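You operate a simulated robot arm through the tools that you are given. There is no shell and no other tool. Be economical: measure what you need, move in short steps, check, and stop when the job is done.

Carry out the task below with a simulated robot arm. There is one attempt and no reset: what you move stays moved.

Task
Close the warm box drawer. Then turn the tubes knob to OUT. Then open the middle service drawer, fetch the small dish from the top of the service cupboard and set it in the inside of the middle service drawer, then shut the drawer. Then take the orange stopper two and leave it on top of the clear empty intake bottle on the top of the service cupboard. The order counts. Set down upright: orange stopper two.

The check looks at the end state, three seconds after you hand in, the way a careful person would. Anything else that was tipped, shoved, dropped, spilled or broken makes it a failure. Lids that push on must go on centred and level and be pressed home; caps that screw on are set level and turned clockwise until they are tight.

Robot
A 7-joint arm with a two-finger parallel gripper on a trunk, on a base that drives. Base frame: it is fixed to the floor where the robot stands at the start and does not move with it; the origin is under the middle of the robot, x ahead of it, y to its left, z up. Lengths are in m, angles in rad, forces in N, time in s.
Its first joint turns from -2.897 to 2.897 rad. Places, roughly: empty intake bottle [-1.25, 2.25, 1]; inside of the middle service drawer [-1, 2.2, 0.4]; middle service drawer [-0.9, 2.1, 0.5]; orange stopper two [0.75, -0.5, 1]; small dish [-1, 2.25, 0.75]; tubes knob [0.2, 2, 0.9]; warm box drawer [0.7, -0.1, 0.9]. Payload 4.4 kg.
The tool frame sits at the grasp point between the pads (the TCP): z along the fingers, y along the line on which they close. The tips reach 0.023 m beyond it. The gripper opens to 0.094 m. The fingers are 0.038 m wide and 0.01 m thick; the gripper's body (0.054 by 0.096 m) begins 0.039 m behind the TCP.
Orientation is that of the tool frame in the base frame, as a unit quaternion [w, x, y, z]. With the fingers straight down and closing along the base's y, the tool's x points along the base's -x, its y along +y and its z along -z.

Tools
- The arm moves only by the tool jog_arm. Its argument "motion" is a list of rows, each an object of numbers (a shift or turn left out is 0, a gripper value left out holds the last): "dx", "dy", "dz": the shift along the tool's x, y, z in m; "ax", "ay", "az": the turn, a rotation vector about the tool's x, y, z in rad; "jaw": the opening in per cent of the stroke, from 0 (shut) to 100 (fully open). In form: [{"dx": .., "dy": .., "dz": .., "ax": .., "ay": .., "az": .., "jaw": ..}, ...]. A call has 1 to 20 rows; each row shifts and turns the commanded pose from where the row before left it, along the tool's axes as they then stand. Rows are played at 5 a second. More than 0.05 m and 0.15 rad between two rows, or a gripper value outside its range, and nothing of the call is played. Where a pose cannot be reached the arm comes as near as it can. A force on the tool above 40 N (or 10 N above the force at the start of the call, whichever is more), or a blocked arm, ends the call early, and 0.2 s more pass. The fingers move at their own pace (about 0.108 m/s each) and stop on an object; they squeeze with about 27 N. The grip force told is the motor's: it shows also when the fingers shut on nothing. Time passes only in rows, and 0.2 s behind the last, so rows that do not move let the fingers close. The reply holds the time, the measured pose of the TCP, the force on the tool along the base axes, the opening and the grip force, in the units named above and with some noise, with the torque about the TCP (base axes, N m) and any sound that the robot's microphone picked up.
- Cameras (640 x 400 px; columns grow to the right, rows downward): "scene" is now at [0.1713, 0.1813, 1.4691]; the picture's right is [-0.60, -0.80, 0.00], its down [-0.46, 0.35, -0.82] and it looks along [0.65, -0.49, -0.57] (base axes); focal length 292 px, centre (320, 200). "wrist" rides on the gripper at [0.086, 0.016, -0.074] in the tool frame; the picture's right is [-0.18, 0.98, 0.00], its down [-0.58, -0.11, -0.81] and it looks along [-0.79, -0.15, 0.59] (tool axes); focal length 243 px, centre (320, 200). There is no depth. A picture from a camera that has moved, and an enlarged one, comes with that camera's place and axes in the base frame and with its lens.
- camera(camera): a new picture of that camera. No time passes.
- drive_base(legs): drives the robot by 1 to 6 legs, each [ahead, left, turn to the left] in m, m and rad, along the robot's own axes; the way and the turn of a leg run together, so that a leg with both is an arc; at most 1.5 m and 3.142 rad a leg. The arm and the cameras ride along, it lands a little off, and it stops where it bumps. It gives what a move gives.
- pan_tilt(pan, tilt): turns the head with the scene camera to pan (to the left, within 2.094 rad either way) and tilt (down, from -0.506 to 1.204), counted from straight ahead of the robot. It gives what a move gives.
- close_up(camera, box): a new picture of the part [left, top, right, bottom] of that camera's present view, enlarged. No time passes.
- job_done(): hands the job in; it is judged then, once.

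Work in short steps. Places have to be worked out from the pictures, the camera data and where the tool is seen: move nearer, look again, correct. Check each grasp and each placing, and mend what went wrong. You have 165 turns and 128 pictures in all, those below and enlarged ones among them. Open the gripper and draw the arm clear of the work before you hand the job in, unless the task says otherwise; then end with one line.

The tools are called by a JSON object that holds its "name" and its "arguments". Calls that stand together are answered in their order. jog_arm: Moves the arm, as the interface text tells. Its arguments: {"type":"object","properties":{"motion":{"type":"array","items":{"type":"object","properties":{"dx":{"type":"number"},"dy":{"type":"number"},"dz":{"type":"number"},"ax":{"type":"number"},"ay":{"type":"number"},"az":{"type":"number"},"jaw":{"type":"number"}}}}},"required":["motion"]} The other tools are called the same way: drive_base (legs) drives the base; pan_tilt (pan, tilt) turns the head that bears the scene camera; camera (camera) takes a picture; close_up (camera, box) takes an enlarged picture of a part of a camera's view; job_done () hands the job in.

At the start:

```text
clock: 0.0
eef_pos: [0.6344, 0.0176, 1.2313]
orientation: [0.0, 0.0, 1.0, 0.0]
force: [0.4, -0.5, -0.9]
ft_torque: [-0.01, 0.0, -0.02]
finger_gap: 0.094
grasp_force: 0.0
robot x, y, heading: [-0.0016, 0.0024, -0.001]
head pan, tilt: [-0.648, 0.611]
```

scene: 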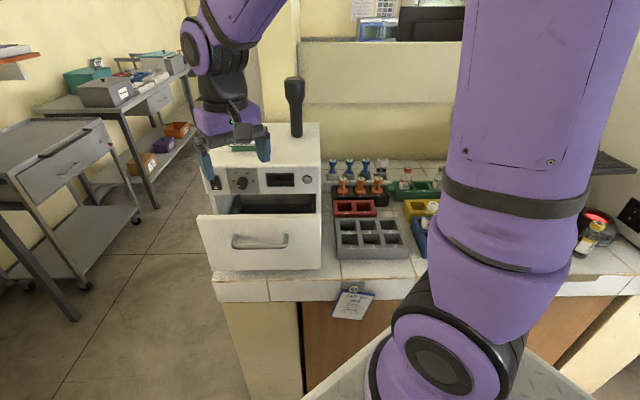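
wrist: 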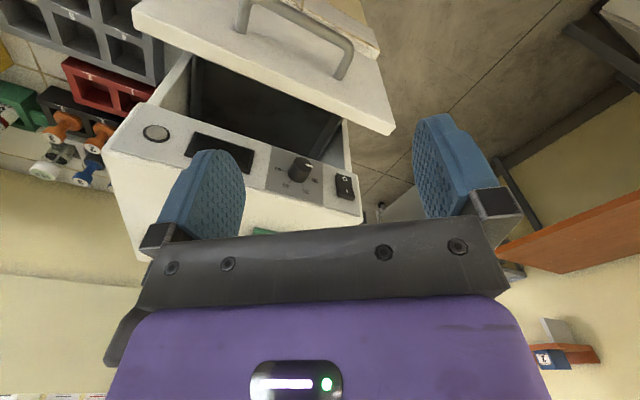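

The drawer is open toward the robot; I put its handle at about (0.667, -0.017, 0.99). I'll back off, lower in front of it with the jaws shut, and tilt the fingers forward.

{"name": "jog_arm", "arguments": {"motion": [{"dx": 0.04, "dy": -0.018, "jaw": 0}, {"dx": 0.01, "dy": -0.018}, {"dz": 0.05}, {"dz": 0.05}, {"dz": 0.05}, {"dz": 0.05}, {"ay": -0.15}, {"ay": -0.15}, {"ay": -0.15}, {"ay": -0.15}, {"ay": -0.15}, {"ay": -0.15}]}}

{"name": "camera", "arguments": {"camera": "scene"}}

{"name": "camera", "arguments": {"camera": "wrist"}}

```text
clock: 2.6
eef_pos: [0.6974, 0.0042, 1.0455]
orientation: [0.436, 0.0, 0.9, -0.001]
force: [-1.1, -0.1, 0.4]
ft_torque: [0.02, 0.02, 0.03]
finger_gap: 0.0001
grasp_force: 27.6
out of reach, approached as far as the arm can: row 8, 9, 10, 11, 12
robot x, y, heading: [0.0014, 0.0008, -0.002]
head pan, tilt: [-0.648, 0.611]
```

```text
125 pictures are left
camera scene: at [0.171, 0.1811, 1.4691], right [-0.6, -0.8, 0.0], down [-0.46, 0.35, -0.82], along [0.65, -0.49, -0.57], focal length 292 px, centre (320, 200)
```

scene: 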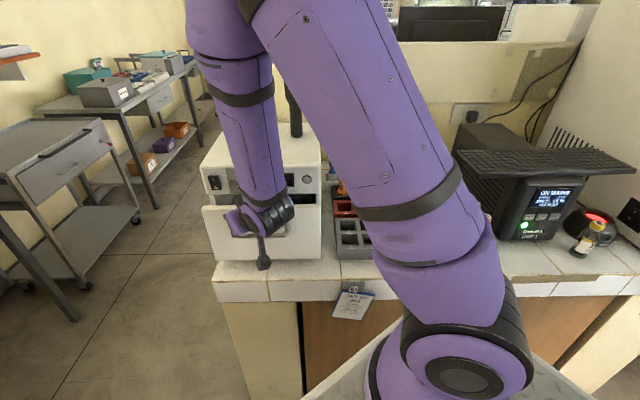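

```text
124 pictures are left
camera wrist: at [0.5832, 0.02, 1.0223], right [0.11, 0.98, 0.14], down [-0.27, -0.11, 0.96], along [0.96, -0.15, 0.26], focal length 243 px, centre (320, 200)
```

wrist: 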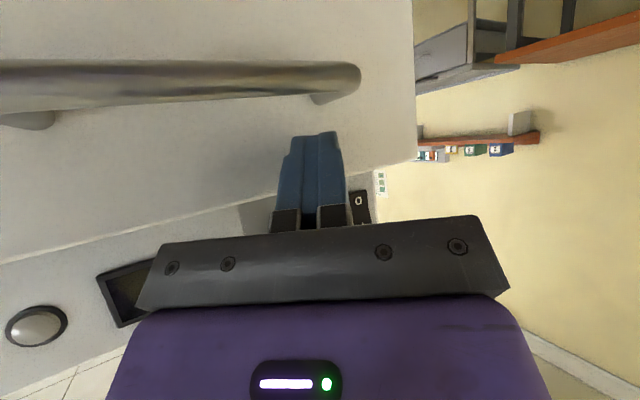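

The tilted pose wasn't reachable that close in, so the arm settled at x=0.70 and has probably pushed the drawer part way. I'll push on gently along base +x.

{"name": "jog_arm", "arguments": {"motion": [{"dx": -0.0062, "dz": 0.0078}, {"dx": -0.0062, "dz": 0.0078}, {"dx": -0.0062, "dz": 0.0078}]}}

{"name": "camera", "arguments": {"camera": "wrist"}}

```text
clock: 3.4
eef_pos: [0.7267, 0.0036, 1.0433]
orientation: [0.435, -0.001, 0.9, 0.001]
force: [-1.1, 0.9, 0.2]
ft_torque: [0.01, -0.01, -0.02]
finger_gap: 0.0
grasp_force: 27.0
robot x, y, heading: [-0.0007, -0.0002, 0.001]
head pan, tilt: [-0.648, 0.611]
```

```text
123 pictures are left
camera wrist: at [0.6133, 0.021, 1.0223], right [0.11, 0.98, 0.14], down [-0.27, -0.11, 0.96], along [0.96, -0.15, 0.25], focal length 243 px, centre (320, 200)
```

wrist: 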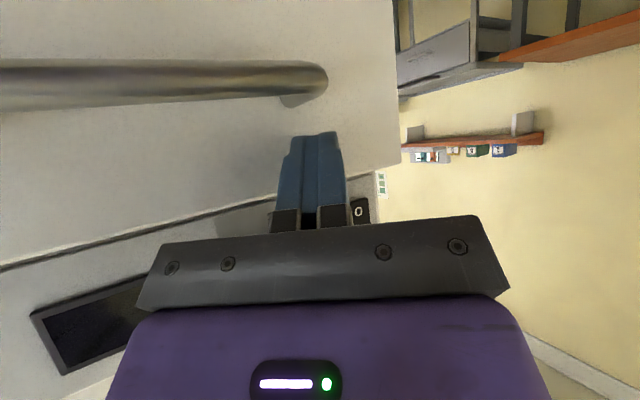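

The commands now track and contact force is small. I'll keep pushing until the drawer meets its stop.

{"name": "jog_arm", "arguments": {"motion": [{"dx": -0.0062, "dz": 0.0078}, {"dx": -0.0062, "dz": 0.0078}, {"dx": -0.0062, "dz": 0.0078}, {"dx": -0.0062, "dz": 0.0078}]}}

{"name": "camera", "arguments": {"camera": "wrist"}}

{"name": "camera", "arguments": {"camera": "scene"}}

```text
clock: 4.5
eef_pos: [0.7617, 0.0039, 1.0411]
orientation: [0.431, -0.002, 0.903, 0.001]
force: [-9.1, 2.1, 5.7]
ft_torque: [-0.07, -0.18, -0.01]
finger_gap: 0.0
grasp_force: 27.2
robot x, y, heading: [0.0023, 0.0013, 0.001]
head pan, tilt: [-0.648, 0.611]
stopped in row 4: the force on the tool passed its limit at 43 N (the readings are from after the stop); the commanded pose is now the measured one
```

```text
122 pictures are left
camera wrist: at [0.6473, 0.0212, 1.0209], right [0.12, 0.98, 0.14], down [-0.26, -0.11, 0.96], along [0.96, -0.15, 0.24], focal length 243 px, centre (320, 200)
```

wrist: 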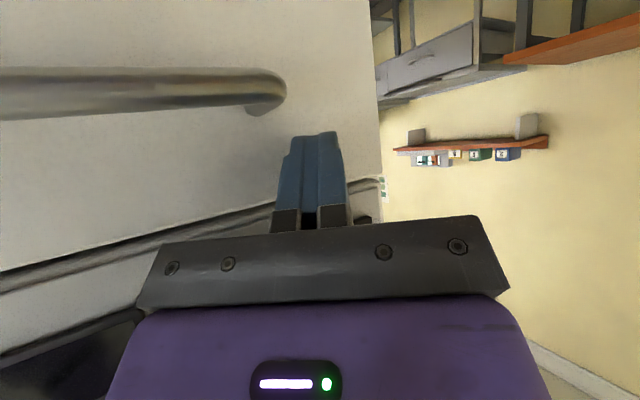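

```text
121 pictures are left
camera scene: at [0.1701, 0.1816, 1.4691], right [-0.6, -0.8, 0.0], down [-0.46, 0.35, -0.82], along [0.65, -0.49, -0.57], focal length 292 px, centre (320, 200)
```

scene: 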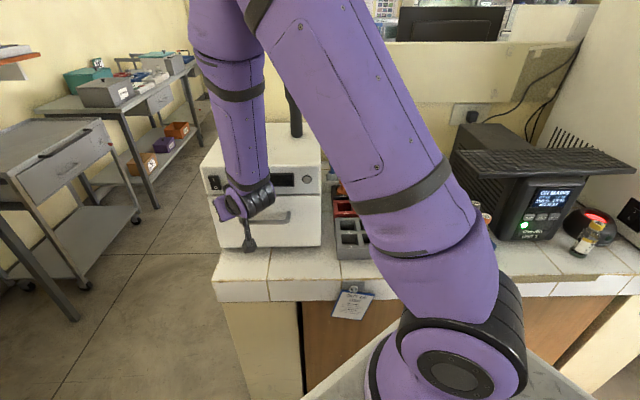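

It stopped hard at 43 N. I'll back off, raise and untilt to check that the drawer is fully closed.

{"name": "jog_arm", "arguments": {"motion": [{"dx": 0.025, "dz": -0.031}, {"dx": 0.0, "dz": -0.04}, {"dz": -0.05, "ay": 0.15}, {"dz": -0.05, "ay": 0.15}, {"dz": -0.05, "ay": 0.15}, {"ay": 0.15, "dz": -0.05}, {"ay": 0.15}, {"ay": 0.15}]}}

{"name": "camera", "arguments": {"camera": "wrist"}}

{"name": "camera", "arguments": {"camera": "scene"}}

```text
clock: 6.5
eef_pos: [0.6082, -0.0287, 1.1991]
orientation: [0.055, 0.05, 0.997, -0.024]
force: [-0.1, 0.0, -0.7]
ft_torque: [0.04, 0.03, -0.03]
finger_gap: 0.0
grasp_force: 26.7
out of reach, approached as far as the arm can: row 3, 4, 5
robot x, y, heading: [-0.0026, 0.0034, 0.001]
head pan, tilt: [-0.648, 0.611]
stopped in row 8: the arm was blocked; the commanded pose is now the measured one
```

```text
120 pictures are left
camera wrist: at [0.5152, -0.0003, 1.2629], right [0.28, 0.96, -0.02], down [0.48, -0.12, 0.87], along [0.83, -0.26, -0.49], focal length 243 px, centre (320, 200)
```

wrist: 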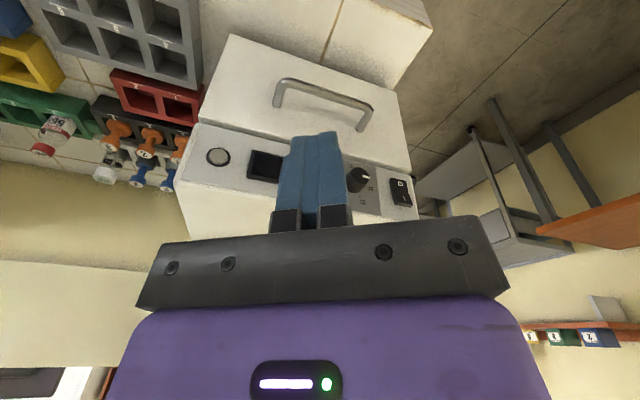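

```text
119 pictures are left
camera scene: at [0.1707, 0.1808, 1.4692], right [-0.6, -0.8, 0.0], down [-0.46, 0.35, -0.82], along [0.65, -0.49, -0.57], focal length 292 px, centre (320, 200)
```

scene: 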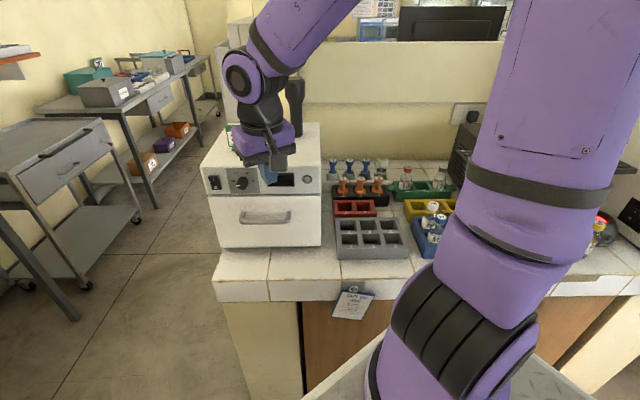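

The drawer looks shut; I'll zoom in to confirm, then pan left toward the tubes knob.

{"name": "close_up", "arguments": {"camera": "wrist", "box": [170, 30, 430, 220]}}

{"name": "pan_tilt", "arguments": {"pan": 1.5, "tilt": 0.35}}

{"name": "camera", "arguments": {"camera": "scene"}}

```text
2.11 times, centred on (300, 125) of wrist
camera zoom: at [0.5152, -0.0003, 1.2629], right [0.28, 0.96, -0.02], down [0.48, -0.12, 0.87], along [0.83, -0.26, -0.49], focal length 511 px, centre (362, 358)
```

zoom: 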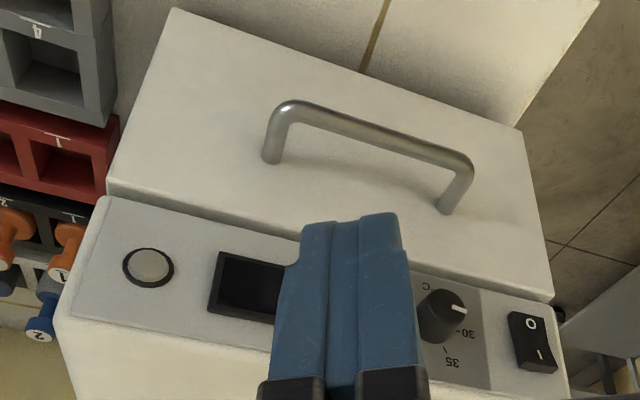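

```text
clock: 8.6
eef_pos: [0.6078, -0.028, 1.1998]
orientation: [0.054, 0.049, 0.997, -0.026]
force: [-0.3, 1.1, -0.1]
ft_torque: [0.0, 0.01, -0.06]
finger_gap: 0.0001
grasp_force: 26.6
robot x, y, heading: [-0.0011, 0.0005, 0.003]
head pan, tilt: [1.499, 0.351]
```

```text
117 pictures are left
camera scene: at [0.1067, 0.3275, 1.4928], right [1.0, -0.07, 0.0], down [-0.02, -0.34, -0.94], along [0.07, 0.94, -0.34], focal length 292 px, centre (320, 200)
```

scene: 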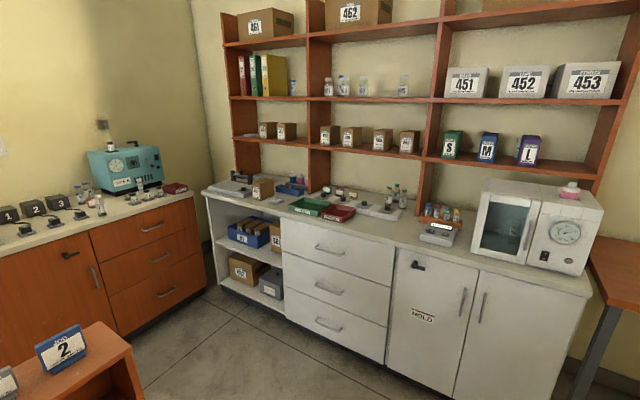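

The box drawer is closed. Now I'll zoom on the white counter for the knob and on the orange cupboard.

{"name": "close_up", "arguments": {"camera": "scene", "box": [220, 160, 480, 320]}}

{"name": "close_up", "arguments": {"camera": "scene", "box": [0, 110, 260, 280]}}

```text
2.46 times, centred on (350, 240) of scene
camera zoom: at [0.1067, 0.3275, 1.4928], right [1.0, -0.07, 0.0], down [-0.02, -0.34, -0.94], along [0.07, 0.94, -0.34], focal length 720 px, centre (246, 102)
```

zoom: 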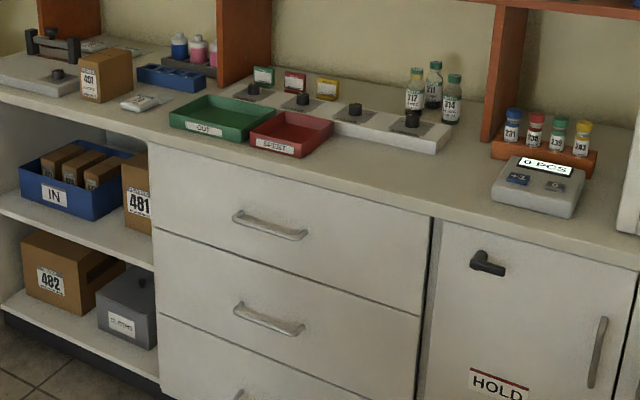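

```text
2.35 times, centred on (130, 195) of scene
camera zoom: at [0.1067, 0.3275, 1.4928], right [1.0, -0.07, 0.0], down [-0.02, -0.34, -0.94], along [0.07, 0.94, -0.34], focal length 688 px, centre (767, 212)
```

zoom: 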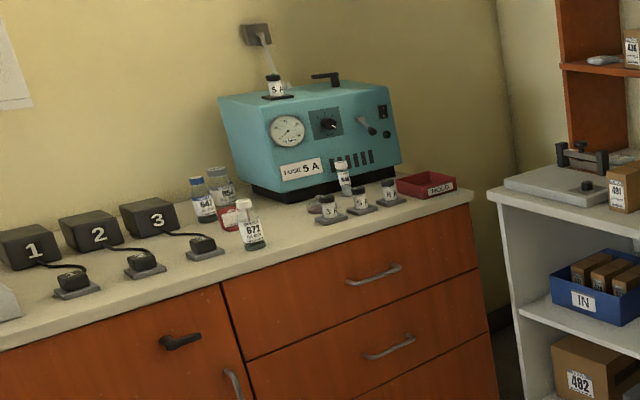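

The orange cupboard is the service cupboard, and the tubes knob is one on the white strip on the counter. I'll look down-left to check obstacles before driving.

{"name": "pan_tilt", "arguments": {"pan": 1.9, "tilt": 0.75}}

{"name": "camera", "arguments": {"camera": "scene"}}

```text
clock: 9.4
eef_pos: [0.6077, -0.0278, 1.1987]
orientation: [0.055, 0.048, 0.997, -0.025]
force: [0.4, -0.6, 0.6]
ft_torque: [0.02, 0.03, -0.03]
finger_gap: 0.0
grasp_force: 26.9
robot x, y, heading: [-0.0032, -0.0001, -0.0]
head pan, tilt: [1.901, 0.75]
```

```text
114 pictures are left
camera scene: at [0.0732, 0.3131, 1.4572], right [0.95, 0.32, 0.0], down [0.22, -0.64, -0.73], along [-0.24, 0.69, -0.68], focal length 292 px, centre (320, 200)
```

scene: 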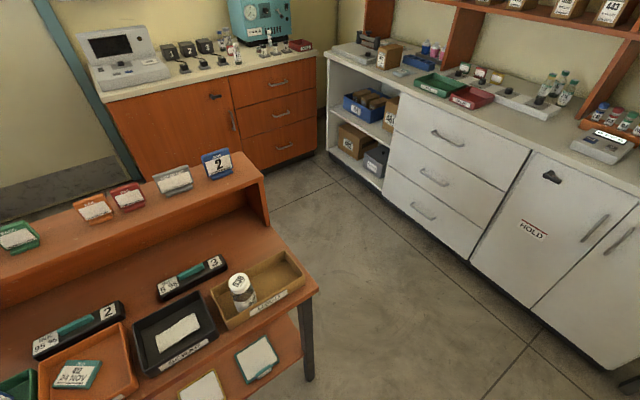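

The lane is clear: desk corner near (-0.1, 0.7), bench end near (0.65, 0.1). I'll drive around to face the white counter.

{"name": "drive_base", "arguments": {"legs": [[0.3, 0.5, 0], [0, 0.5, 0], [0, 0, 0.98], [0.1, 0.5, 0]]}}

{"name": "pan_tilt", "arguments": {"pan": 0.0, "tilt": 0.6}}

{"name": "camera", "arguments": {"camera": "scene"}}

{"name": "camera", "arguments": {"camera": "wrist"}}

```text
clock: 12.3
eef_pos: [0.8679, 0.4002, 1.1993]
orientation: [0.055, 0.023, 0.998, -0.024]
force: [-0.9, 0.0, 0.7]
ft_torque: [0.01, 0.01, 0.0]
finger_gap: 0.0002
grasp_force: 26.9
robot x, y, heading: [0.2524, 0.3956, 0.054]
head pan, tilt: [1.901, 0.75]
stopped in leg 1: the robot was blocked; the commanded pose is now the measured one
```

```text
clock: 14.2
eef_pos: [0.8675, 0.3999, 1.1992]
orientation: [0.055, 0.023, 0.998, -0.025]
force: [0.4, -0.9, 0.3]
ft_torque: [0.03, -0.02, -0.01]
finger_gap: 0.0
grasp_force: 27.4
robot x, y, heading: [0.2592, 0.3979, 0.053]
head pan, tilt: [0.0, 0.6]
```

```text
113 pictures are left
camera scene: at [0.4342, 0.6397, 1.47], right [0.05, -1.0, 0.0], down [-0.56, -0.03, -0.82], along [0.82, 0.05, -0.57], focal length 292 px, centre (320, 200)
```

scene: 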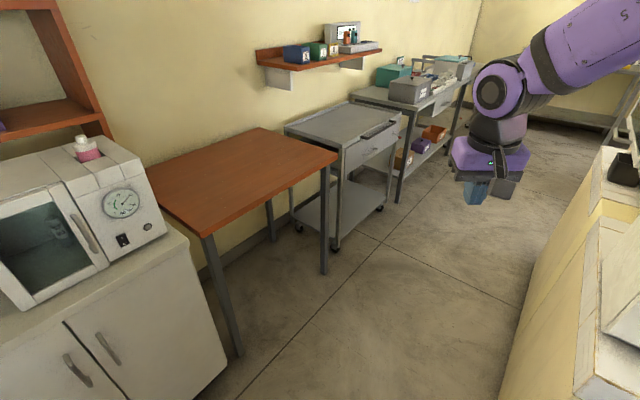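

```text
112 pictures are left
camera wrist: at [0.7723, 0.4237, 1.2629], right [0.23, 0.97, -0.02], down [0.48, -0.09, 0.87], along [0.84, -0.21, -0.49], focal length 243 px, centre (320, 200)
```

wrist: 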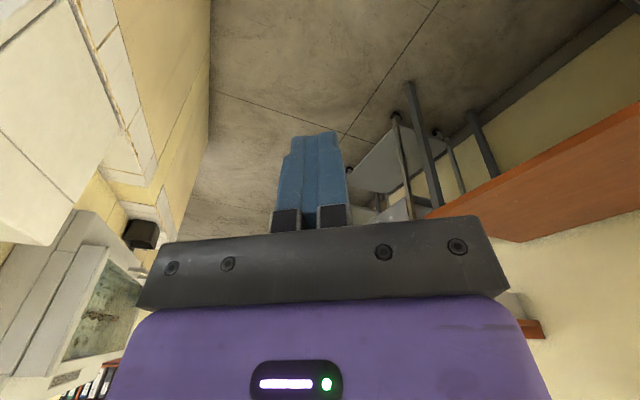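

Blocked early. I'll look back-left and down to see what the base touched.

{"name": "pan_tilt", "arguments": {"pan": 2.0, "tilt": 1.2}}

{"name": "camera", "arguments": {"camera": "scene"}}

{"name": "pan_tilt", "arguments": {"pan": -0.7, "tilt": 1.2}}

{"name": "camera", "arguments": {"camera": "scene"}}

```text
clock: 16.1
eef_pos: [0.8679, 0.4003, 1.1997]
orientation: [0.056, 0.024, 0.998, -0.024]
force: [-0.2, -0.3, -0.1]
ft_torque: [0.02, -0.01, 0.01]
finger_gap: 0.0001
grasp_force: 27.0
robot x, y, heading: [0.2598, 0.3951, 0.055]
head pan, tilt: [2.0, 1.201]
```

```text
111 pictures are left
camera scene: at [0.3199, 0.6844, 1.4254], right [0.89, 0.46, 0.0], down [0.43, -0.83, -0.36], along [-0.17, 0.32, -0.93], focal length 292 px, centre (320, 200)
```

scene: 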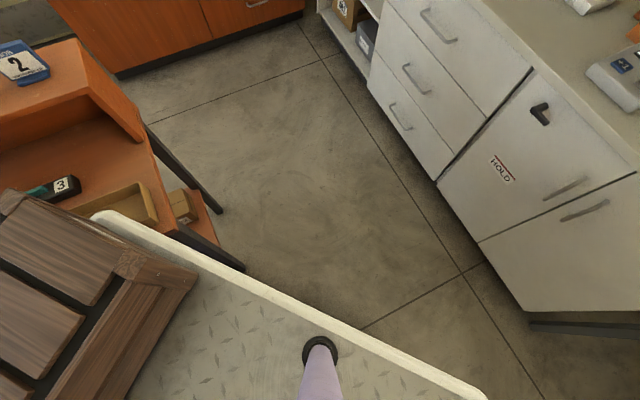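

```text
clock: 18.5
eef_pos: [0.8662, 0.4002, 1.2009]
orientation: [0.055, 0.023, 0.998, -0.024]
force: [-0.5, 0.2, -0.5]
ft_torque: [0.0, 0.04, 0.0]
finger_gap: 0.0
grasp_force: 26.7
robot x, y, heading: [0.2621, 0.3976, 0.052]
head pan, tilt: [-0.7, 1.201]
```

```text
110 pictures are left
camera scene: at [0.3906, 0.6013, 1.4254], right [-0.6, -0.8, 0.0], down [-0.74, 0.56, -0.36], along [0.29, -0.22, -0.93], focal length 292 px, centre (320, 200)
```

scene: 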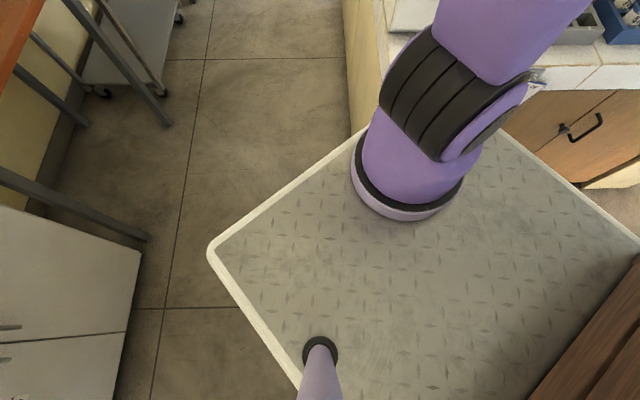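

The deck is wide (about 0.9 × 0.55 m, ~0.8 m high) and its rear-left corner touched the desk; the arm axis sits near (0.22, -0.14) in the robot frame. I'll raise the arm first for clearance over the oven, then leave straight ahead.

{"name": "jog_arm", "arguments": {"motion": [{"dz": -0.05}, {"dz": -0.05}, {"dz": -0.05}, {"dz": -0.05}, {"dz": -0.05}]}}

{"name": "drive_base", "arguments": {"legs": [[0.36, -0.005, 0], [0.05, 0.28, 0]]}}

```text
clock: 19.7
eef_pos: [0.8398, 0.4128, 1.4473]
orientation: [0.055, 0.022, 0.998, -0.024]
force: [0.4, 0.0, 0.2]
ft_torque: [0.01, 0.05, 0.02]
finger_gap: 0.0
grasp_force: 27.0
robot x, y, heading: [0.2588, 0.3967, 0.052]
head pan, tilt: [-0.7, 1.201]
```

```text
clock: 23.6
eef_pos: [1.2353, 0.707, 1.4466]
orientation: [0.056, 0.024, 0.998, -0.024]
force: [0.5, -0.7, -0.1]
ft_torque: [0.02, 0.03, -0.02]
finger_gap: 0.0
grasp_force: 27.0
robot x, y, heading: [0.6581, 0.6912, 0.052]
head pan, tilt: [-0.7, 1.201]
```

Clear. Now I'll turn left to face the counter and look.

{"name": "drive_base", "arguments": {"legs": [[0, 0, 0.9]]}}

{"name": "pan_tilt", "arguments": {"pan": 0.4, "tilt": 0.6}}

{"name": "camera", "arguments": {"camera": "scene"}}

```text
clock: 26.3
eef_pos: [1.0007, 1.1586, 1.4478]
orientation: [0.06, -0.415, 0.908, 0.002]
force: [0.6, 0.9, -1.1]
ft_torque: [0.01, 0.02, 0.02]
finger_gap: 0.0002
grasp_force: 27.8
robot x, y, heading: [0.6525, 0.693, 0.953]
head pan, tilt: [-0.7, 1.201]
```

```text
clock: 27.6
eef_pos: [0.9998, 1.1584, 1.4455]
orientation: [0.06, -0.415, 0.908, 0.003]
force: [0.1, 0.4, 0.3]
ft_torque: [-0.04, 0.01, -0.01]
finger_gap: 0.0
grasp_force: 27.6
robot x, y, heading: [0.6523, 0.6921, 0.954]
head pan, tilt: [0.4, 0.6]
```

```text
109 pictures are left
camera scene: at [0.5392, 0.9942, 1.47], right [0.98, -0.21, 0.0], down [-0.12, -0.55, -0.82], along [0.18, 0.81, -0.57], focal length 292 px, centre (320, 200)
```

scene: 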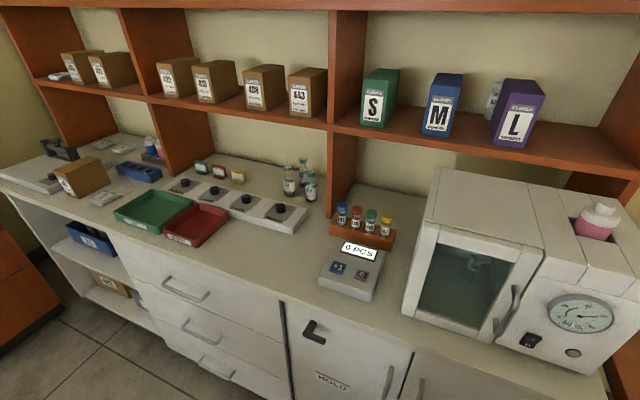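

{"name": "close_up", "arguments": {"camera": "scene", "box": [150, 130, 330, 245]}}

```text
3.48 times, centred on (240, 188) of scene
camera zoom: at [0.5392, 0.9942, 1.47], right [0.98, -0.21, 0.0], down [-0.12, -0.55, -0.82], along [0.18, 0.81, -0.57], focal length 1018 px, centre (598, 244)
```

zoom: 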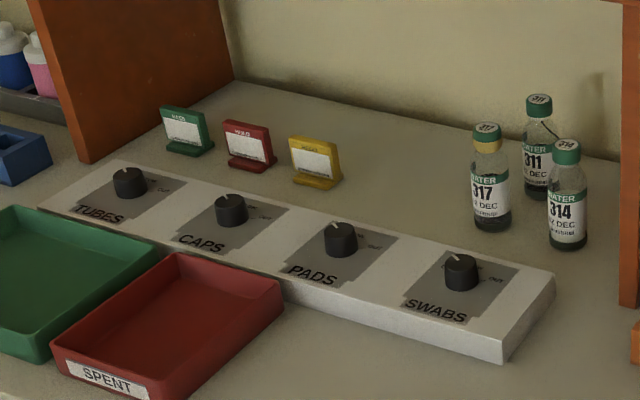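

TUBES is the leftmost knob, triangulated to (0.25, 2.03, 0.905). The aisle is tight, so I'll approach facing the cupboard with the counter on my right, where the arm is mounted.

{"name": "drive_base", "arguments": {"legs": [[-0.04, 0.18, 0], [0, 0, 1.57], [0.3, -0.15, 0]]}}

{"name": "pan_tilt", "arguments": {"pan": -0.9, "tilt": 0.6}}

{"name": "camera", "arguments": {"camera": "scene"}}

{"name": "camera", "arguments": {"camera": "wrist"}}

```text
clock: 34.8
eef_pos: [-0.1508, 1.3969, 1.4467]
orientation: [-0.04, 0.937, -0.344, -0.044]
force: [0.9, 0.1, -0.4]
ft_torque: [0.01, 0.01, 0.01]
finger_gap: 0.0
grasp_force: 26.6
robot x, y, heading: [0.3195, 1.057, 2.537]
head pan, tilt: [0.4, 0.6]
```

```text
clock: 36.3
eef_pos: [-0.15, 1.3974, 1.4473]
orientation: [-0.04, 0.937, -0.343, -0.045]
force: [-0.3, -0.5, 0.4]
ft_torque: [0.02, 0.03, 0.0]
finger_gap: 0.0
grasp_force: 26.8
robot x, y, heading: [0.3175, 1.0549, 2.54]
head pan, tilt: [-0.901, 0.6]
```

```text
107 pictures are left
camera scene: at [0.1001, 1.0066, 1.47], right [1.0, 0.07, 0.0], down [0.04, -0.56, -0.83], along [-0.06, 0.82, -0.56], focal length 292 px, centre (320, 200)
```

scene: 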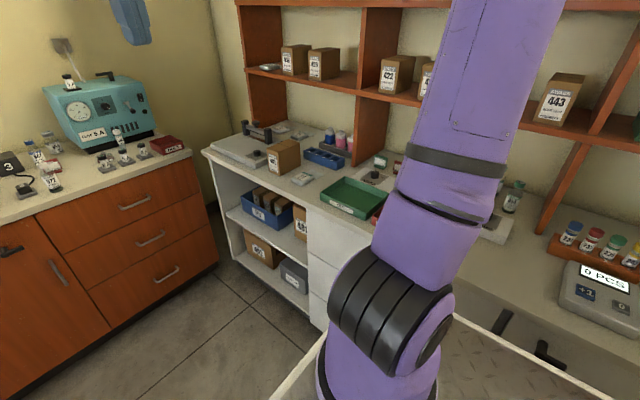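

```text
106 pictures are left
camera wrist: at [-0.0924, 1.3215, 1.5095], right [-0.78, -0.63, -0.02], down [-0.33, 0.37, 0.87], along [-0.54, 0.68, -0.49], focal length 243 px, centre (320, 200)
```

wrist: 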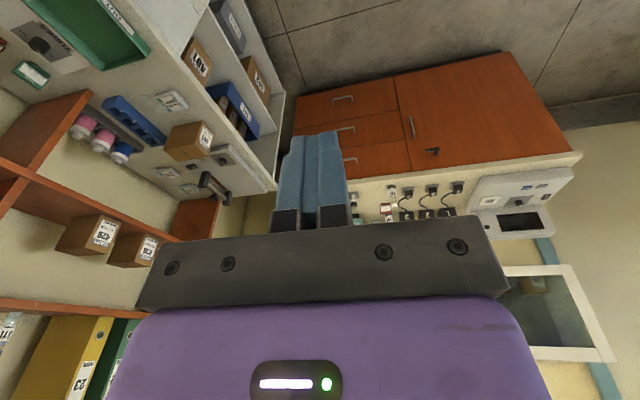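

Arm axis is about 0.74 m from the knob — good. I'll level the tool, swing it over the counter in front of the knob at height, staying clear of the shelf, and yaw it to face the counter.

{"name": "jog_arm", "arguments": {"motion": [{"ax": -0.044, "ay": 0.112}, {"dx": -0.008, "dy": -0.046}, {"dx": -0.008, "dy": -0.046}, {"dx": -0.008, "dy": -0.046}, {"dx": -0.008, "dy": -0.046}, {"dx": -0.008, "dy": -0.046}, {"dx": -0.008, "dy": -0.046}, {"dx": -0.008, "dy": -0.046}, {"dx": -0.008, "dy": -0.046}, {"dx": -0.008, "dy": -0.046}, {"dx": -0.008, "dy": -0.046}, {"dx": -0.008, "dy": -0.046}, {"dz": 0.05}, {"dz": 0.05}]}}

{"name": "jog_arm", "arguments": {"motion": [{"az": 0.149}, {"az": 0.149}, {"az": 0.149}, {"az": 0.149}, {"az": 0.149}, {"az": 0.149}, {"az": 0.149}, {"az": 0.149}, {"az": 0.149}, {"az": 0.149}, {"dz": 0.05}, {"dz": 0.05}, {"dz": 0.05}]}}

{"name": "camera", "arguments": {"camera": "wrist"}}

{"name": "camera", "arguments": {"camera": "scene"}}

```text
clock: 39.3
eef_pos: [0.0904, 1.8072, 1.3225]
orientation: [-0.001, 0.939, -0.344, 0.0]
force: [0.4, -0.1, -0.5]
ft_torque: [0.04, -0.02, 0.0]
finger_gap: 0.0
grasp_force: 27.2
out of reach, approached as far as the arm can: row 11, 12
robot x, y, heading: [0.3188, 1.0534, 2.536]
head pan, tilt: [-0.901, 0.6]
```

```text
clock: 42.1
eef_pos: [0.0902, 1.8087, 1.1721]
orientation: [0.001, -0.456, 0.89, 0.001]
force: [0.2, 0.2, 0.8]
ft_torque: [0.05, -0.02, 0.0]
finger_gap: 0.0002
grasp_force: 26.7
robot x, y, heading: [0.322, 1.0553, 2.542]
head pan, tilt: [-0.901, 0.6]
```

```text
105 pictures are left
camera wrist: at [0.0252, 1.7475, 1.2461], right [-0.69, 0.72, 0.0], down [0.43, 0.41, 0.81], along [0.58, 0.56, -0.59], focal length 243 px, centre (320, 200)
```

wrist: 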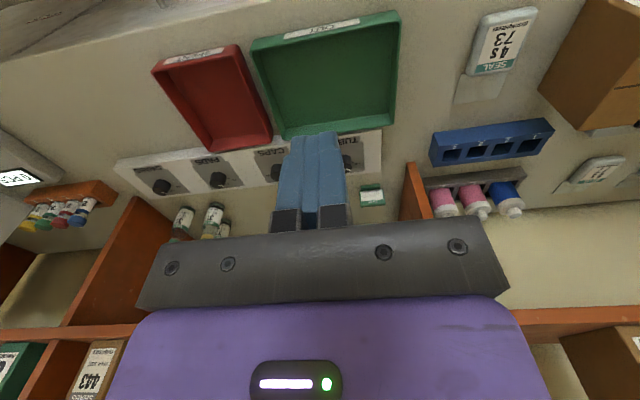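

```text
104 pictures are left
camera scene: at [0.1002, 1.0062, 1.47], right [1.0, 0.07, 0.0], down [0.04, -0.56, -0.83], along [-0.06, 0.82, -0.56], focal length 292 px, centre (320, 200)
```

scene: 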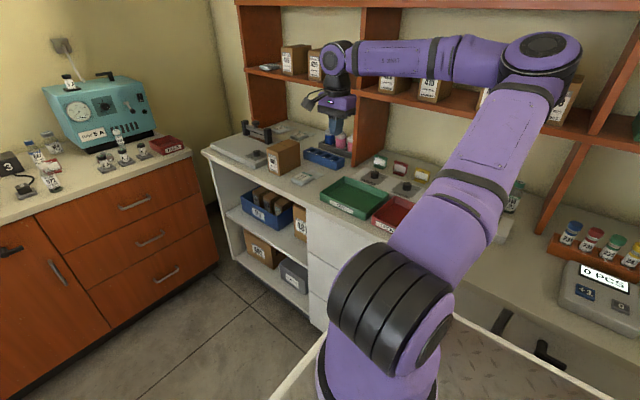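

The tool is level and square to the counter, and the wrist view gives the knob at about (0.24, 2.03). I'll zoom in to read the dial marks.

{"name": "close_up", "arguments": {"camera": "scene", "box": [345, 150, 425, 200]}}

{"name": "jog_arm", "arguments": {"motion": [{"dy": -0.02, "dz": 0.05}, {"dy": -0.02, "dz": 0.05}, {"dx": 0.0, "dy": -0.02}]}}

{"name": "camera", "arguments": {"camera": "wrist"}}

```text
8.00 times, centred on (385, 175) of scene
camera zoom: at [0.1002, 1.0062, 1.47], right [1.0, 0.07, 0.0], down [0.04, -0.56, -0.83], along [-0.06, 0.82, -0.56], focal length 2340 px, centre (-200, 400)
```

zoom: 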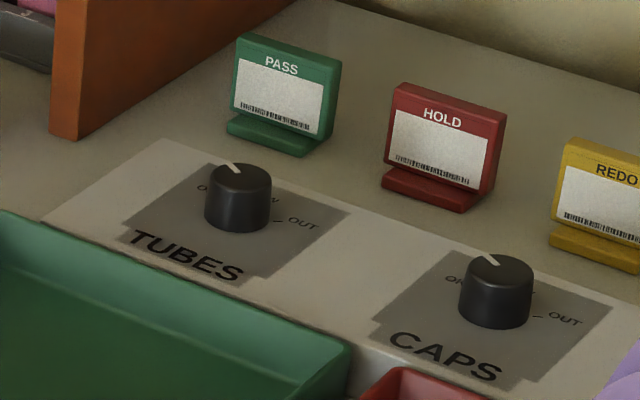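

```text
refused: row 1 steps farther than a row can; nothing moved
```

```text
102 pictures are left
camera wrist: at [0.0252, 1.7475, 1.2461], right [-0.69, 0.72, 0.0], down [0.43, 0.41, 0.81], along [0.58, 0.56, -0.59], focal length 243 px, centre (320, 200)
```

wrist: 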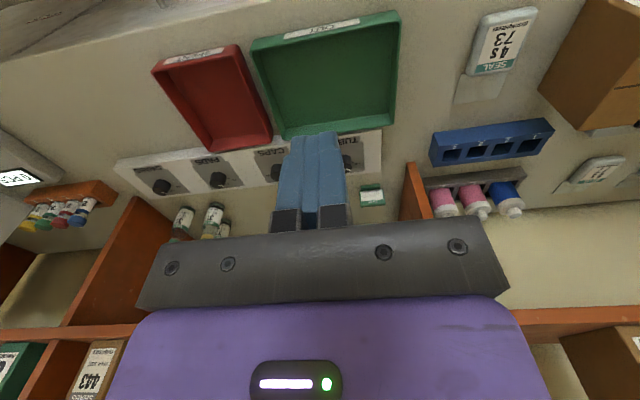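

Pointer is at OFF (about 10 o'clock), IN at 12 and OUT at 2 o'clock, so about 120° clockwise is needed. I'll open the jaws and move in nearer.

{"name": "jog_arm", "arguments": {"motion": [{"dx": -0.04, "jaw": 75}, {"dx": -0.04}, {"dx": -0.04}, {"dx": -0.04}, {"dz": 0.05}, {"dz": 0.05}]}}

{"name": "camera", "arguments": {"camera": "wrist"}}

```text
clock: 43.5
eef_pos: [0.184, 1.9387, 1.0723]
orientation: [0.0, -0.457, 0.889, 0.001]
force: [-0.2, 0.2, 0.3]
ft_torque: [0.0, 0.0, 0.0]
finger_gap: 0.0703
grasp_force: 0.1
robot x, y, heading: [0.3193, 1.0528, 2.537]
head pan, tilt: [-0.901, 0.6]
```

```text
101 pictures are left
camera wrist: at [0.1197, 1.8775, 1.1468], right [-0.69, 0.72, 0.0], down [0.43, 0.41, 0.81], along [0.58, 0.56, -0.59], focal length 243 px, centre (320, 200)
```

wrist: 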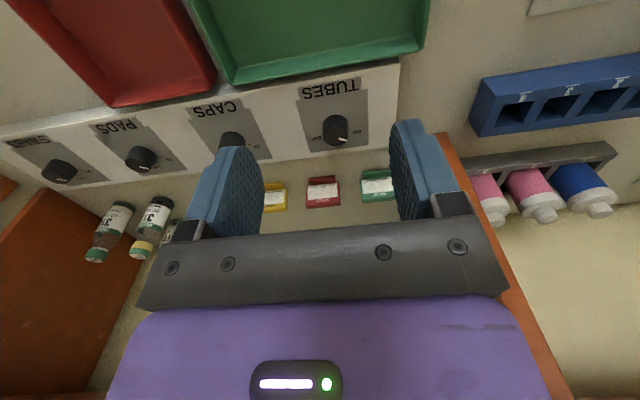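

{"name": "close_up", "arguments": {"camera": "wrist", "box": [290, 70, 386, 160]}}

```text
4.44 times, centred on (338, 115) of wrist
camera zoom: at [0.1197, 1.8775, 1.1468], right [-0.69, 0.72, 0.0], down [0.43, 0.41, 0.81], along [0.58, 0.56, -0.59], focal length 1078 px, centre (240, 578)
```

zoom: 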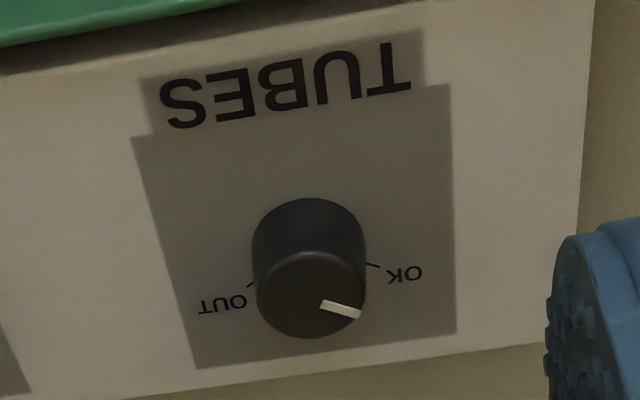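

Pointer is at "OK", and OUT sits symmetrically at about +56°, so ~112° clockwise. I'll lower first (shelf clearance), move in over the knob, and pre-rotate the gripper back by 0.98 rad.

{"name": "jog_arm", "arguments": {"motion": [{"dz": 0.04}, {"dz": 0.04}, {"dx": -0.033, "dy": 0.0037}, {"dx": -0.033}, {"dx": -0.0335}, {"az": -0.14}, {"az": -0.14}, {"az": -0.14}, {"az": -0.14}, {"az": -0.14}, {"az": -0.14}, {"az": -0.14}]}}

{"name": "camera", "arguments": {"camera": "wrist"}}

{"name": "camera", "arguments": {"camera": "scene"}}

```text
clock: 46.1
eef_pos: [0.2394, 2.0206, 0.9932]
orientation: [0.0, 0.822, -0.569, 0.0]
force: [0.7, 0.0, 0.0]
ft_torque: [-0.01, 0.0, -0.02]
finger_gap: 0.0707
grasp_force: 0.0
robot x, y, heading: [0.3216, 1.0593, 2.535]
head pan, tilt: [-0.901, 0.6]
```

```text
99 pictures are left
camera wrist: at [0.2526, 1.9353, 1.0668], right [-0.98, -0.17, 0.0], down [-0.1, 0.58, 0.81], along [-0.14, 0.79, -0.59], focal length 243 px, centre (320, 200)
```

wrist: 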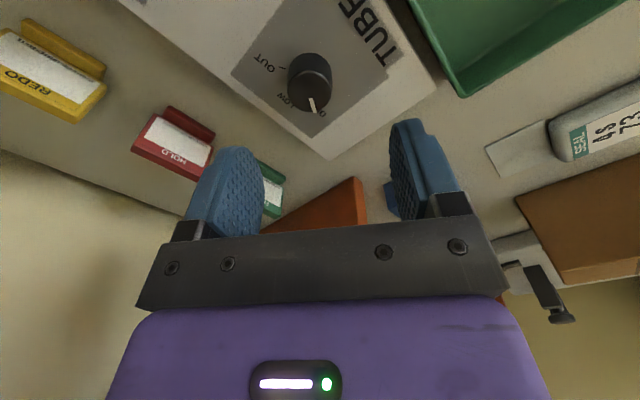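

```text
98 pictures are left
camera scene: at [0.1002, 1.0067, 1.47], right [1.0, 0.07, 0.0], down [0.04, -0.56, -0.82], along [-0.06, 0.82, -0.57], focal length 292 px, centre (320, 200)
```

scene: 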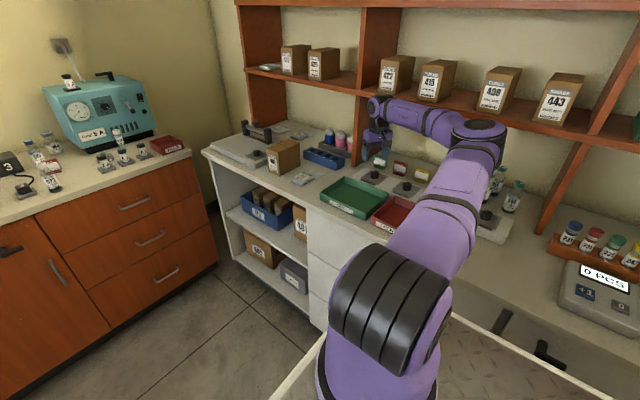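

The knob appears at (0.243, 2.022), within millimetres of the tool. I'll lower to grasp height and close.

{"name": "jog_arm", "arguments": {"motion": [{"dz": 0.035, "dy": -0.003}, {"dz": 0.034}, {"jaw": 0}, {}, {}, {}]}}

{"name": "camera", "arguments": {"camera": "wrist"}}

```text
clock: 47.5
eef_pos: [0.2453, 2.0234, 0.9229]
orientation: [-0.002, 0.821, -0.572, 0.0]
force: [32.8, 15.3, -0.2]
ft_torque: [1.04, -0.64, 0.05]
finger_gap: 0.0307
grasp_force: 44.7
robot x, y, heading: [0.3208, 1.0565, 2.539]
head pan, tilt: [-0.901, 0.6]
```

```text
97 pictures are left
camera wrist: at [0.2586, 1.9373, 0.9976], right [-0.99, -0.17, 0.0], down [-0.1, 0.58, 0.81], along [-0.13, 0.8, -0.59], focal length 243 px, centre (320, 200)
```

wrist: 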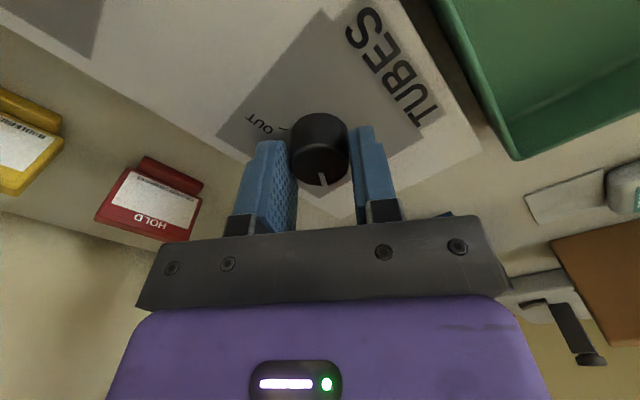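

Gripped at 31 mm with some side load. I'll relieve that by 3 mm and begin turning clockwise.

{"name": "jog_arm", "arguments": {"motion": [{"dy": -0.0035}, {"az": 0.1}, {"az": 0.1}, {"az": 0.1}, {"az": 0.1}, {"az": 0.1}]}}

{"name": "camera", "arguments": {"camera": "wrist"}}

```text
clock: 48.9
eef_pos: [0.2456, 2.0251, 0.9233]
orientation: [0.0, -0.654, 0.756, 0.0]
force: [27.2, 3.0, -1.1]
ft_torque: [-0.53, -0.56, 0.0]
finger_gap: 0.0305
grasp_force: 45.0
robot x, y, heading: [0.3201, 1.0578, 2.539]
head pan, tilt: [-0.901, 0.6]
```

```text
96 pictures are left
camera wrist: at [0.2158, 1.9411, 0.9978], right [-0.95, 0.32, 0.0], down [0.19, 0.56, 0.81], along [0.26, 0.76, -0.59], focal length 243 px, centre (320, 200)
```

wrist: 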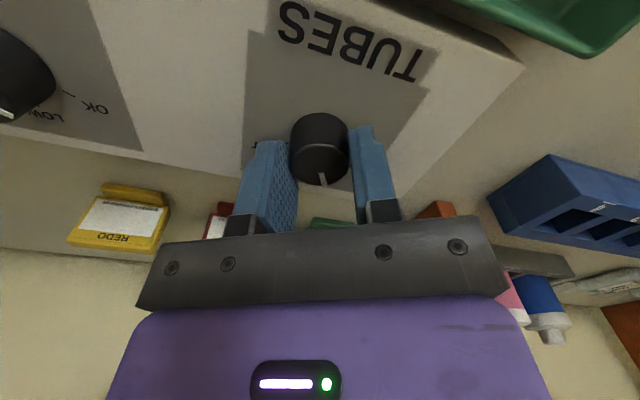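

The knob turns with the gripper. I'll relieve side load again and continue turning by about 1.4 rad.

{"name": "jog_arm", "arguments": {"motion": [{"dy": -0.003}, {"az": 0.14}, {"az": 0.14}, {"az": 0.14}, {"az": 0.14}, {"az": 0.14}, {"az": 0.14}, {"az": 0.14}, {"az": 0.14}, {"az": 0.14}]}}

{"name": "camera", "arguments": {"camera": "wrist"}}

{"name": "close_up", "arguments": {"camera": "scene", "box": [345, 150, 425, 200]}}

```text
clock: 51.1
eef_pos: [0.2468, 2.0245, 0.923]
orientation: [-0.001, -0.084, 0.996, 0.001]
force: [-9.0, -5.2, -4.0]
ft_torque: [-0.18, 0.43, 0.03]
finger_gap: 0.0306
grasp_force: 45.1
robot x, y, heading: [0.3182, 1.0557, 2.538]
head pan, tilt: [-0.901, 0.6]
```

```text
95 pictures are left
camera wrist: at [0.157, 2.0253, 0.9979], right [0.02, 1.0, 0.0], down [0.59, -0.01, 0.81], along [0.81, -0.01, -0.59], focal length 243 px, centre (320, 200)
```

wrist: 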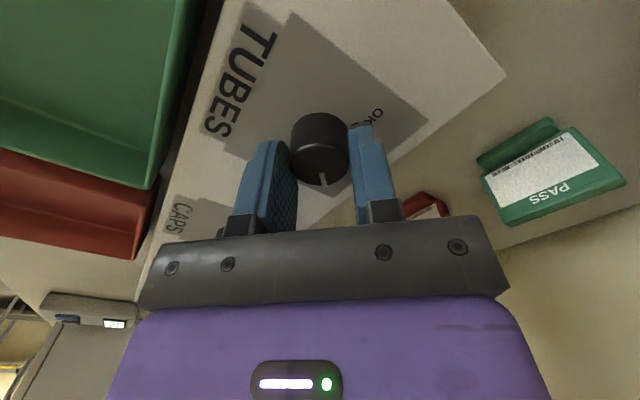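

```text
8.00 times, centred on (385, 175) of scene
camera zoom: at [0.0998, 1.0066, 1.47], right [1.0, 0.07, 0.0], down [0.04, -0.56, -0.82], along [-0.06, 0.82, -0.57], focal length 2340 px, centre (-200, 400)
```

zoom: 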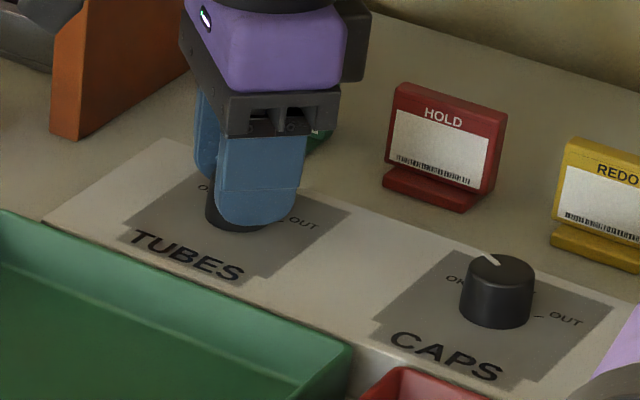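

The pointer sits along the tool's -x, now at about 8° (base yaw); OUT should be near -2°. I'll turn ~0.17 rad more, then release and check.

{"name": "jog_arm", "arguments": {"motion": [{"az": 0.09}, {"az": 0.085}, {"jaw": 60}, {}, {}, {"dz": -0.04}, {"dz": -0.03}]}}

{"name": "camera", "arguments": {"camera": "wrist"}}

{"name": "close_up", "arguments": {"camera": "wrist", "box": [270, 20, 390, 130]}}

{"name": "close_up", "arguments": {"camera": "scene", "box": [345, 150, 425, 200]}}

```text
clock: 52.7
eef_pos: [0.2485, 2.024, 0.994]
orientation: [-0.001, 0.003, 1.0, 0.001]
force: [-0.7, -0.1, -0.7]
ft_torque: [0.02, -0.03, 0.01]
finger_gap: 0.0563
grasp_force: 0.0
robot x, y, heading: [0.3218, 1.0577, 2.54]
head pan, tilt: [-0.901, 0.6]
```

```text
93 pictures are left
camera wrist: at [0.1602, 2.0409, 1.0678], right [0.19, 0.98, 0.0], down [0.58, -0.11, 0.81], along [0.79, -0.15, -0.59], focal length 243 px, centre (320, 200)
```

wrist: 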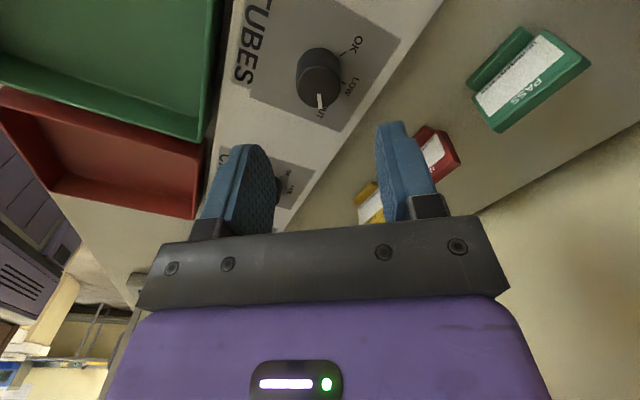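

```text
3.64 times, centred on (330, 75) of wrist
camera zoom: at [0.1602, 2.0409, 1.0678], right [0.19, 0.98, 0.0], down [0.58, -0.11, 0.81], along [0.79, -0.15, -0.59], focal length 882 px, centre (284, 654)
```

zoom: 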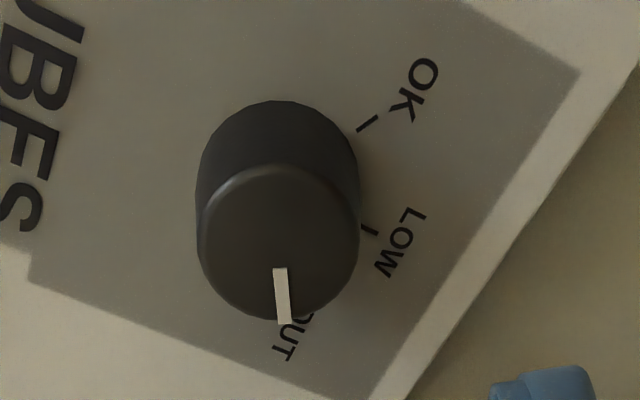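

```text
8.00 times, centred on (385, 175) of scene
camera zoom: at [0.1002, 1.0069, 1.47], right [1.0, 0.07, 0.0], down [0.04, -0.56, -0.82], along [-0.06, 0.82, -0.57], focal length 2340 px, centre (-200, 400)
```

zoom: 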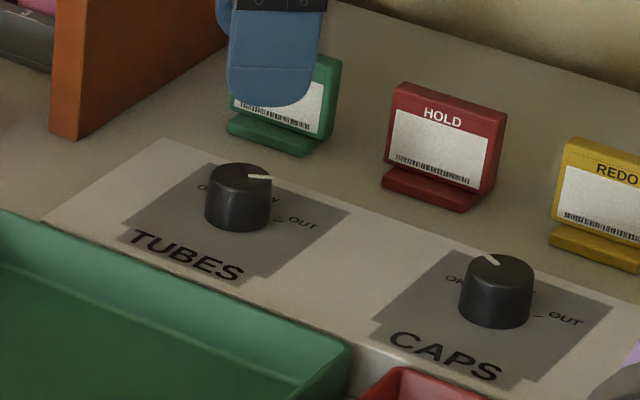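

The knob turned about 111° and its pointer lies on OUT. I'll retreat the arm from under the shelf, raise it, then drive forward toward the service cupboard.

{"name": "jog_arm", "arguments": {"motion": [{"dx": 0.0245, "dy": -0.0337}, {"dx": 0.0245, "dy": -0.0337}, {"dx": 0.0245, "dy": -0.0337}, {"dx": 0.0245, "dy": -0.0337}, {"dx": 0.0245, "dy": -0.0337}, {"dx": 0.0245, "dy": -0.0337}, {"dz": -0.05}, {"dz": -0.05}, {"dz": -0.05}, {"dz": -0.05}, {"dz": -0.05}]}}

{"name": "close_up", "arguments": {"camera": "scene", "box": [345, 150, 425, 200]}}

{"name": "drive_base", "arguments": {"legs": [[0.39, 0, 0]]}}

{"name": "pan_tilt", "arguments": {"pan": -0.1, "tilt": 0.55}}

{"name": "camera", "arguments": {"camera": "scene"}}

```text
clock: 55.1
eef_pos: [0.1007, 1.8242, 1.2435]
orientation: [0.0, 0.004, 1.0, 0.0]
force: [0.6, 0.8, 0.1]
ft_torque: [-0.04, 0.03, 0.02]
finger_gap: 0.0565
grasp_force: 0.0
robot x, y, heading: [0.3206, 1.0559, 2.537]
head pan, tilt: [-0.901, 0.6]
```

```text
8.00 times, centred on (385, 175) of scene
camera zoom: at [0.1002, 1.0071, 1.47], right [1.0, 0.07, 0.0], down [0.04, -0.56, -0.82], along [-0.06, 0.82, -0.57], focal length 2340 px, centre (-200, 400)
```

zoom: 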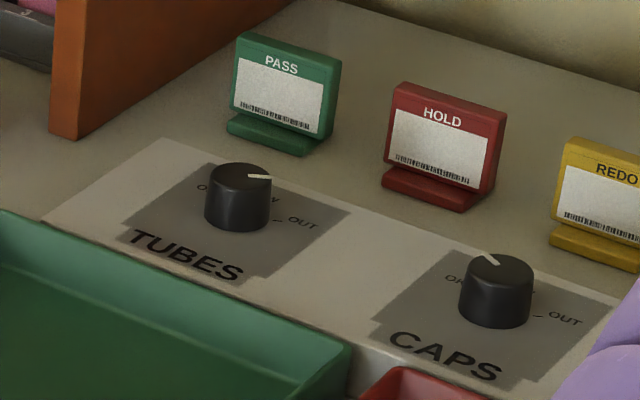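

```text
clock: 57.5
eef_pos: [-0.2255, 2.0466, 1.2424]
orientation: [0.0, 0.002, 1.0, 0.0]
force: [0.7, -0.3, 0.2]
ft_torque: [0.05, -0.02, 0.0]
finger_gap: 0.0564
grasp_force: 0.0
robot x, y, heading: [-0.0016, 1.2777, 2.537]
head pan, tilt: [-0.901, 0.6]
```

```text
clock: 58.7
eef_pos: [-0.2255, 2.0475, 1.2419]
orientation: [0.0, 0.002, 1.0, 0.0]
force: [0.0, -0.4, -0.3]
ft_torque: [0.03, 0.02, -0.02]
finger_gap: 0.0565
grasp_force: 0.1
robot x, y, heading: [-0.005, 1.2806, 2.542]
head pan, tilt: [-0.099, 0.55]
```

```text
89 pictures are left
camera scene: at [-0.287, 1.199, 1.4745], right [0.64, 0.76, 0.0], down [0.4, -0.34, -0.85], along [-0.65, 0.55, -0.52], focal length 292 px, centre (320, 200)
```

scene: 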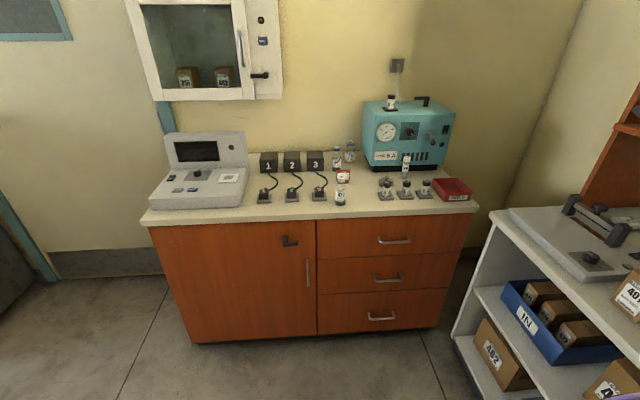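

Now the service cupboard is straight ahead. I'll zoom on its top and the drawers.

{"name": "close_up", "arguments": {"camera": "scene", "box": [310, 80, 490, 220]}}

{"name": "close_up", "arguments": {"camera": "scene", "box": [310, 205, 490, 340]}}

```text
2.86 times, centred on (400, 150) of scene
camera zoom: at [-0.287, 1.199, 1.4745], right [0.64, 0.76, 0.0], down [0.4, -0.34, -0.85], along [-0.65, 0.55, -0.52], focal length 836 px, centre (91, 343)
```

zoom: 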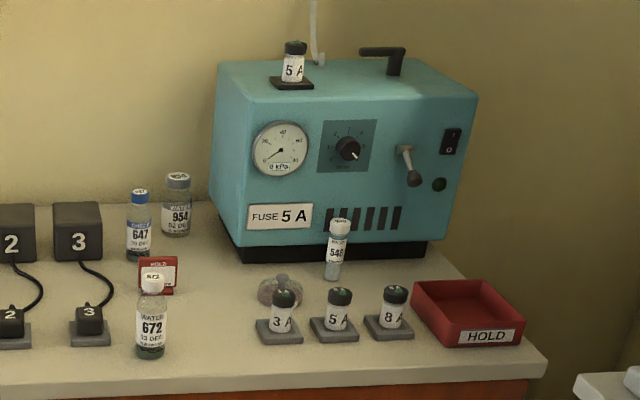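

```text
2.96 times, centred on (400, 272) of scene
camera zoom: at [-0.287, 1.199, 1.4745], right [0.64, 0.76, 0.0], down [0.4, -0.34, -0.85], along [-0.65, 0.55, -0.52], focal length 867 px, centre (83, -15)
```

zoom: 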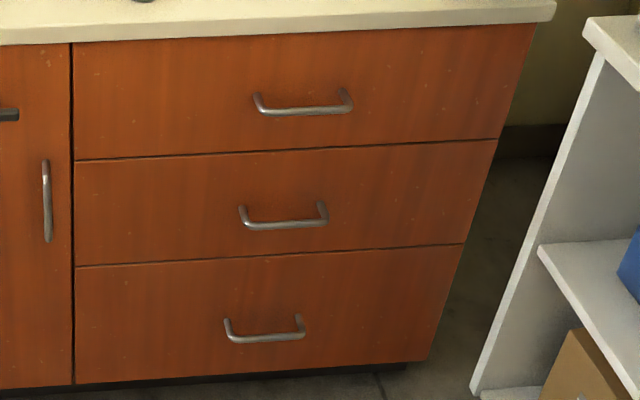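

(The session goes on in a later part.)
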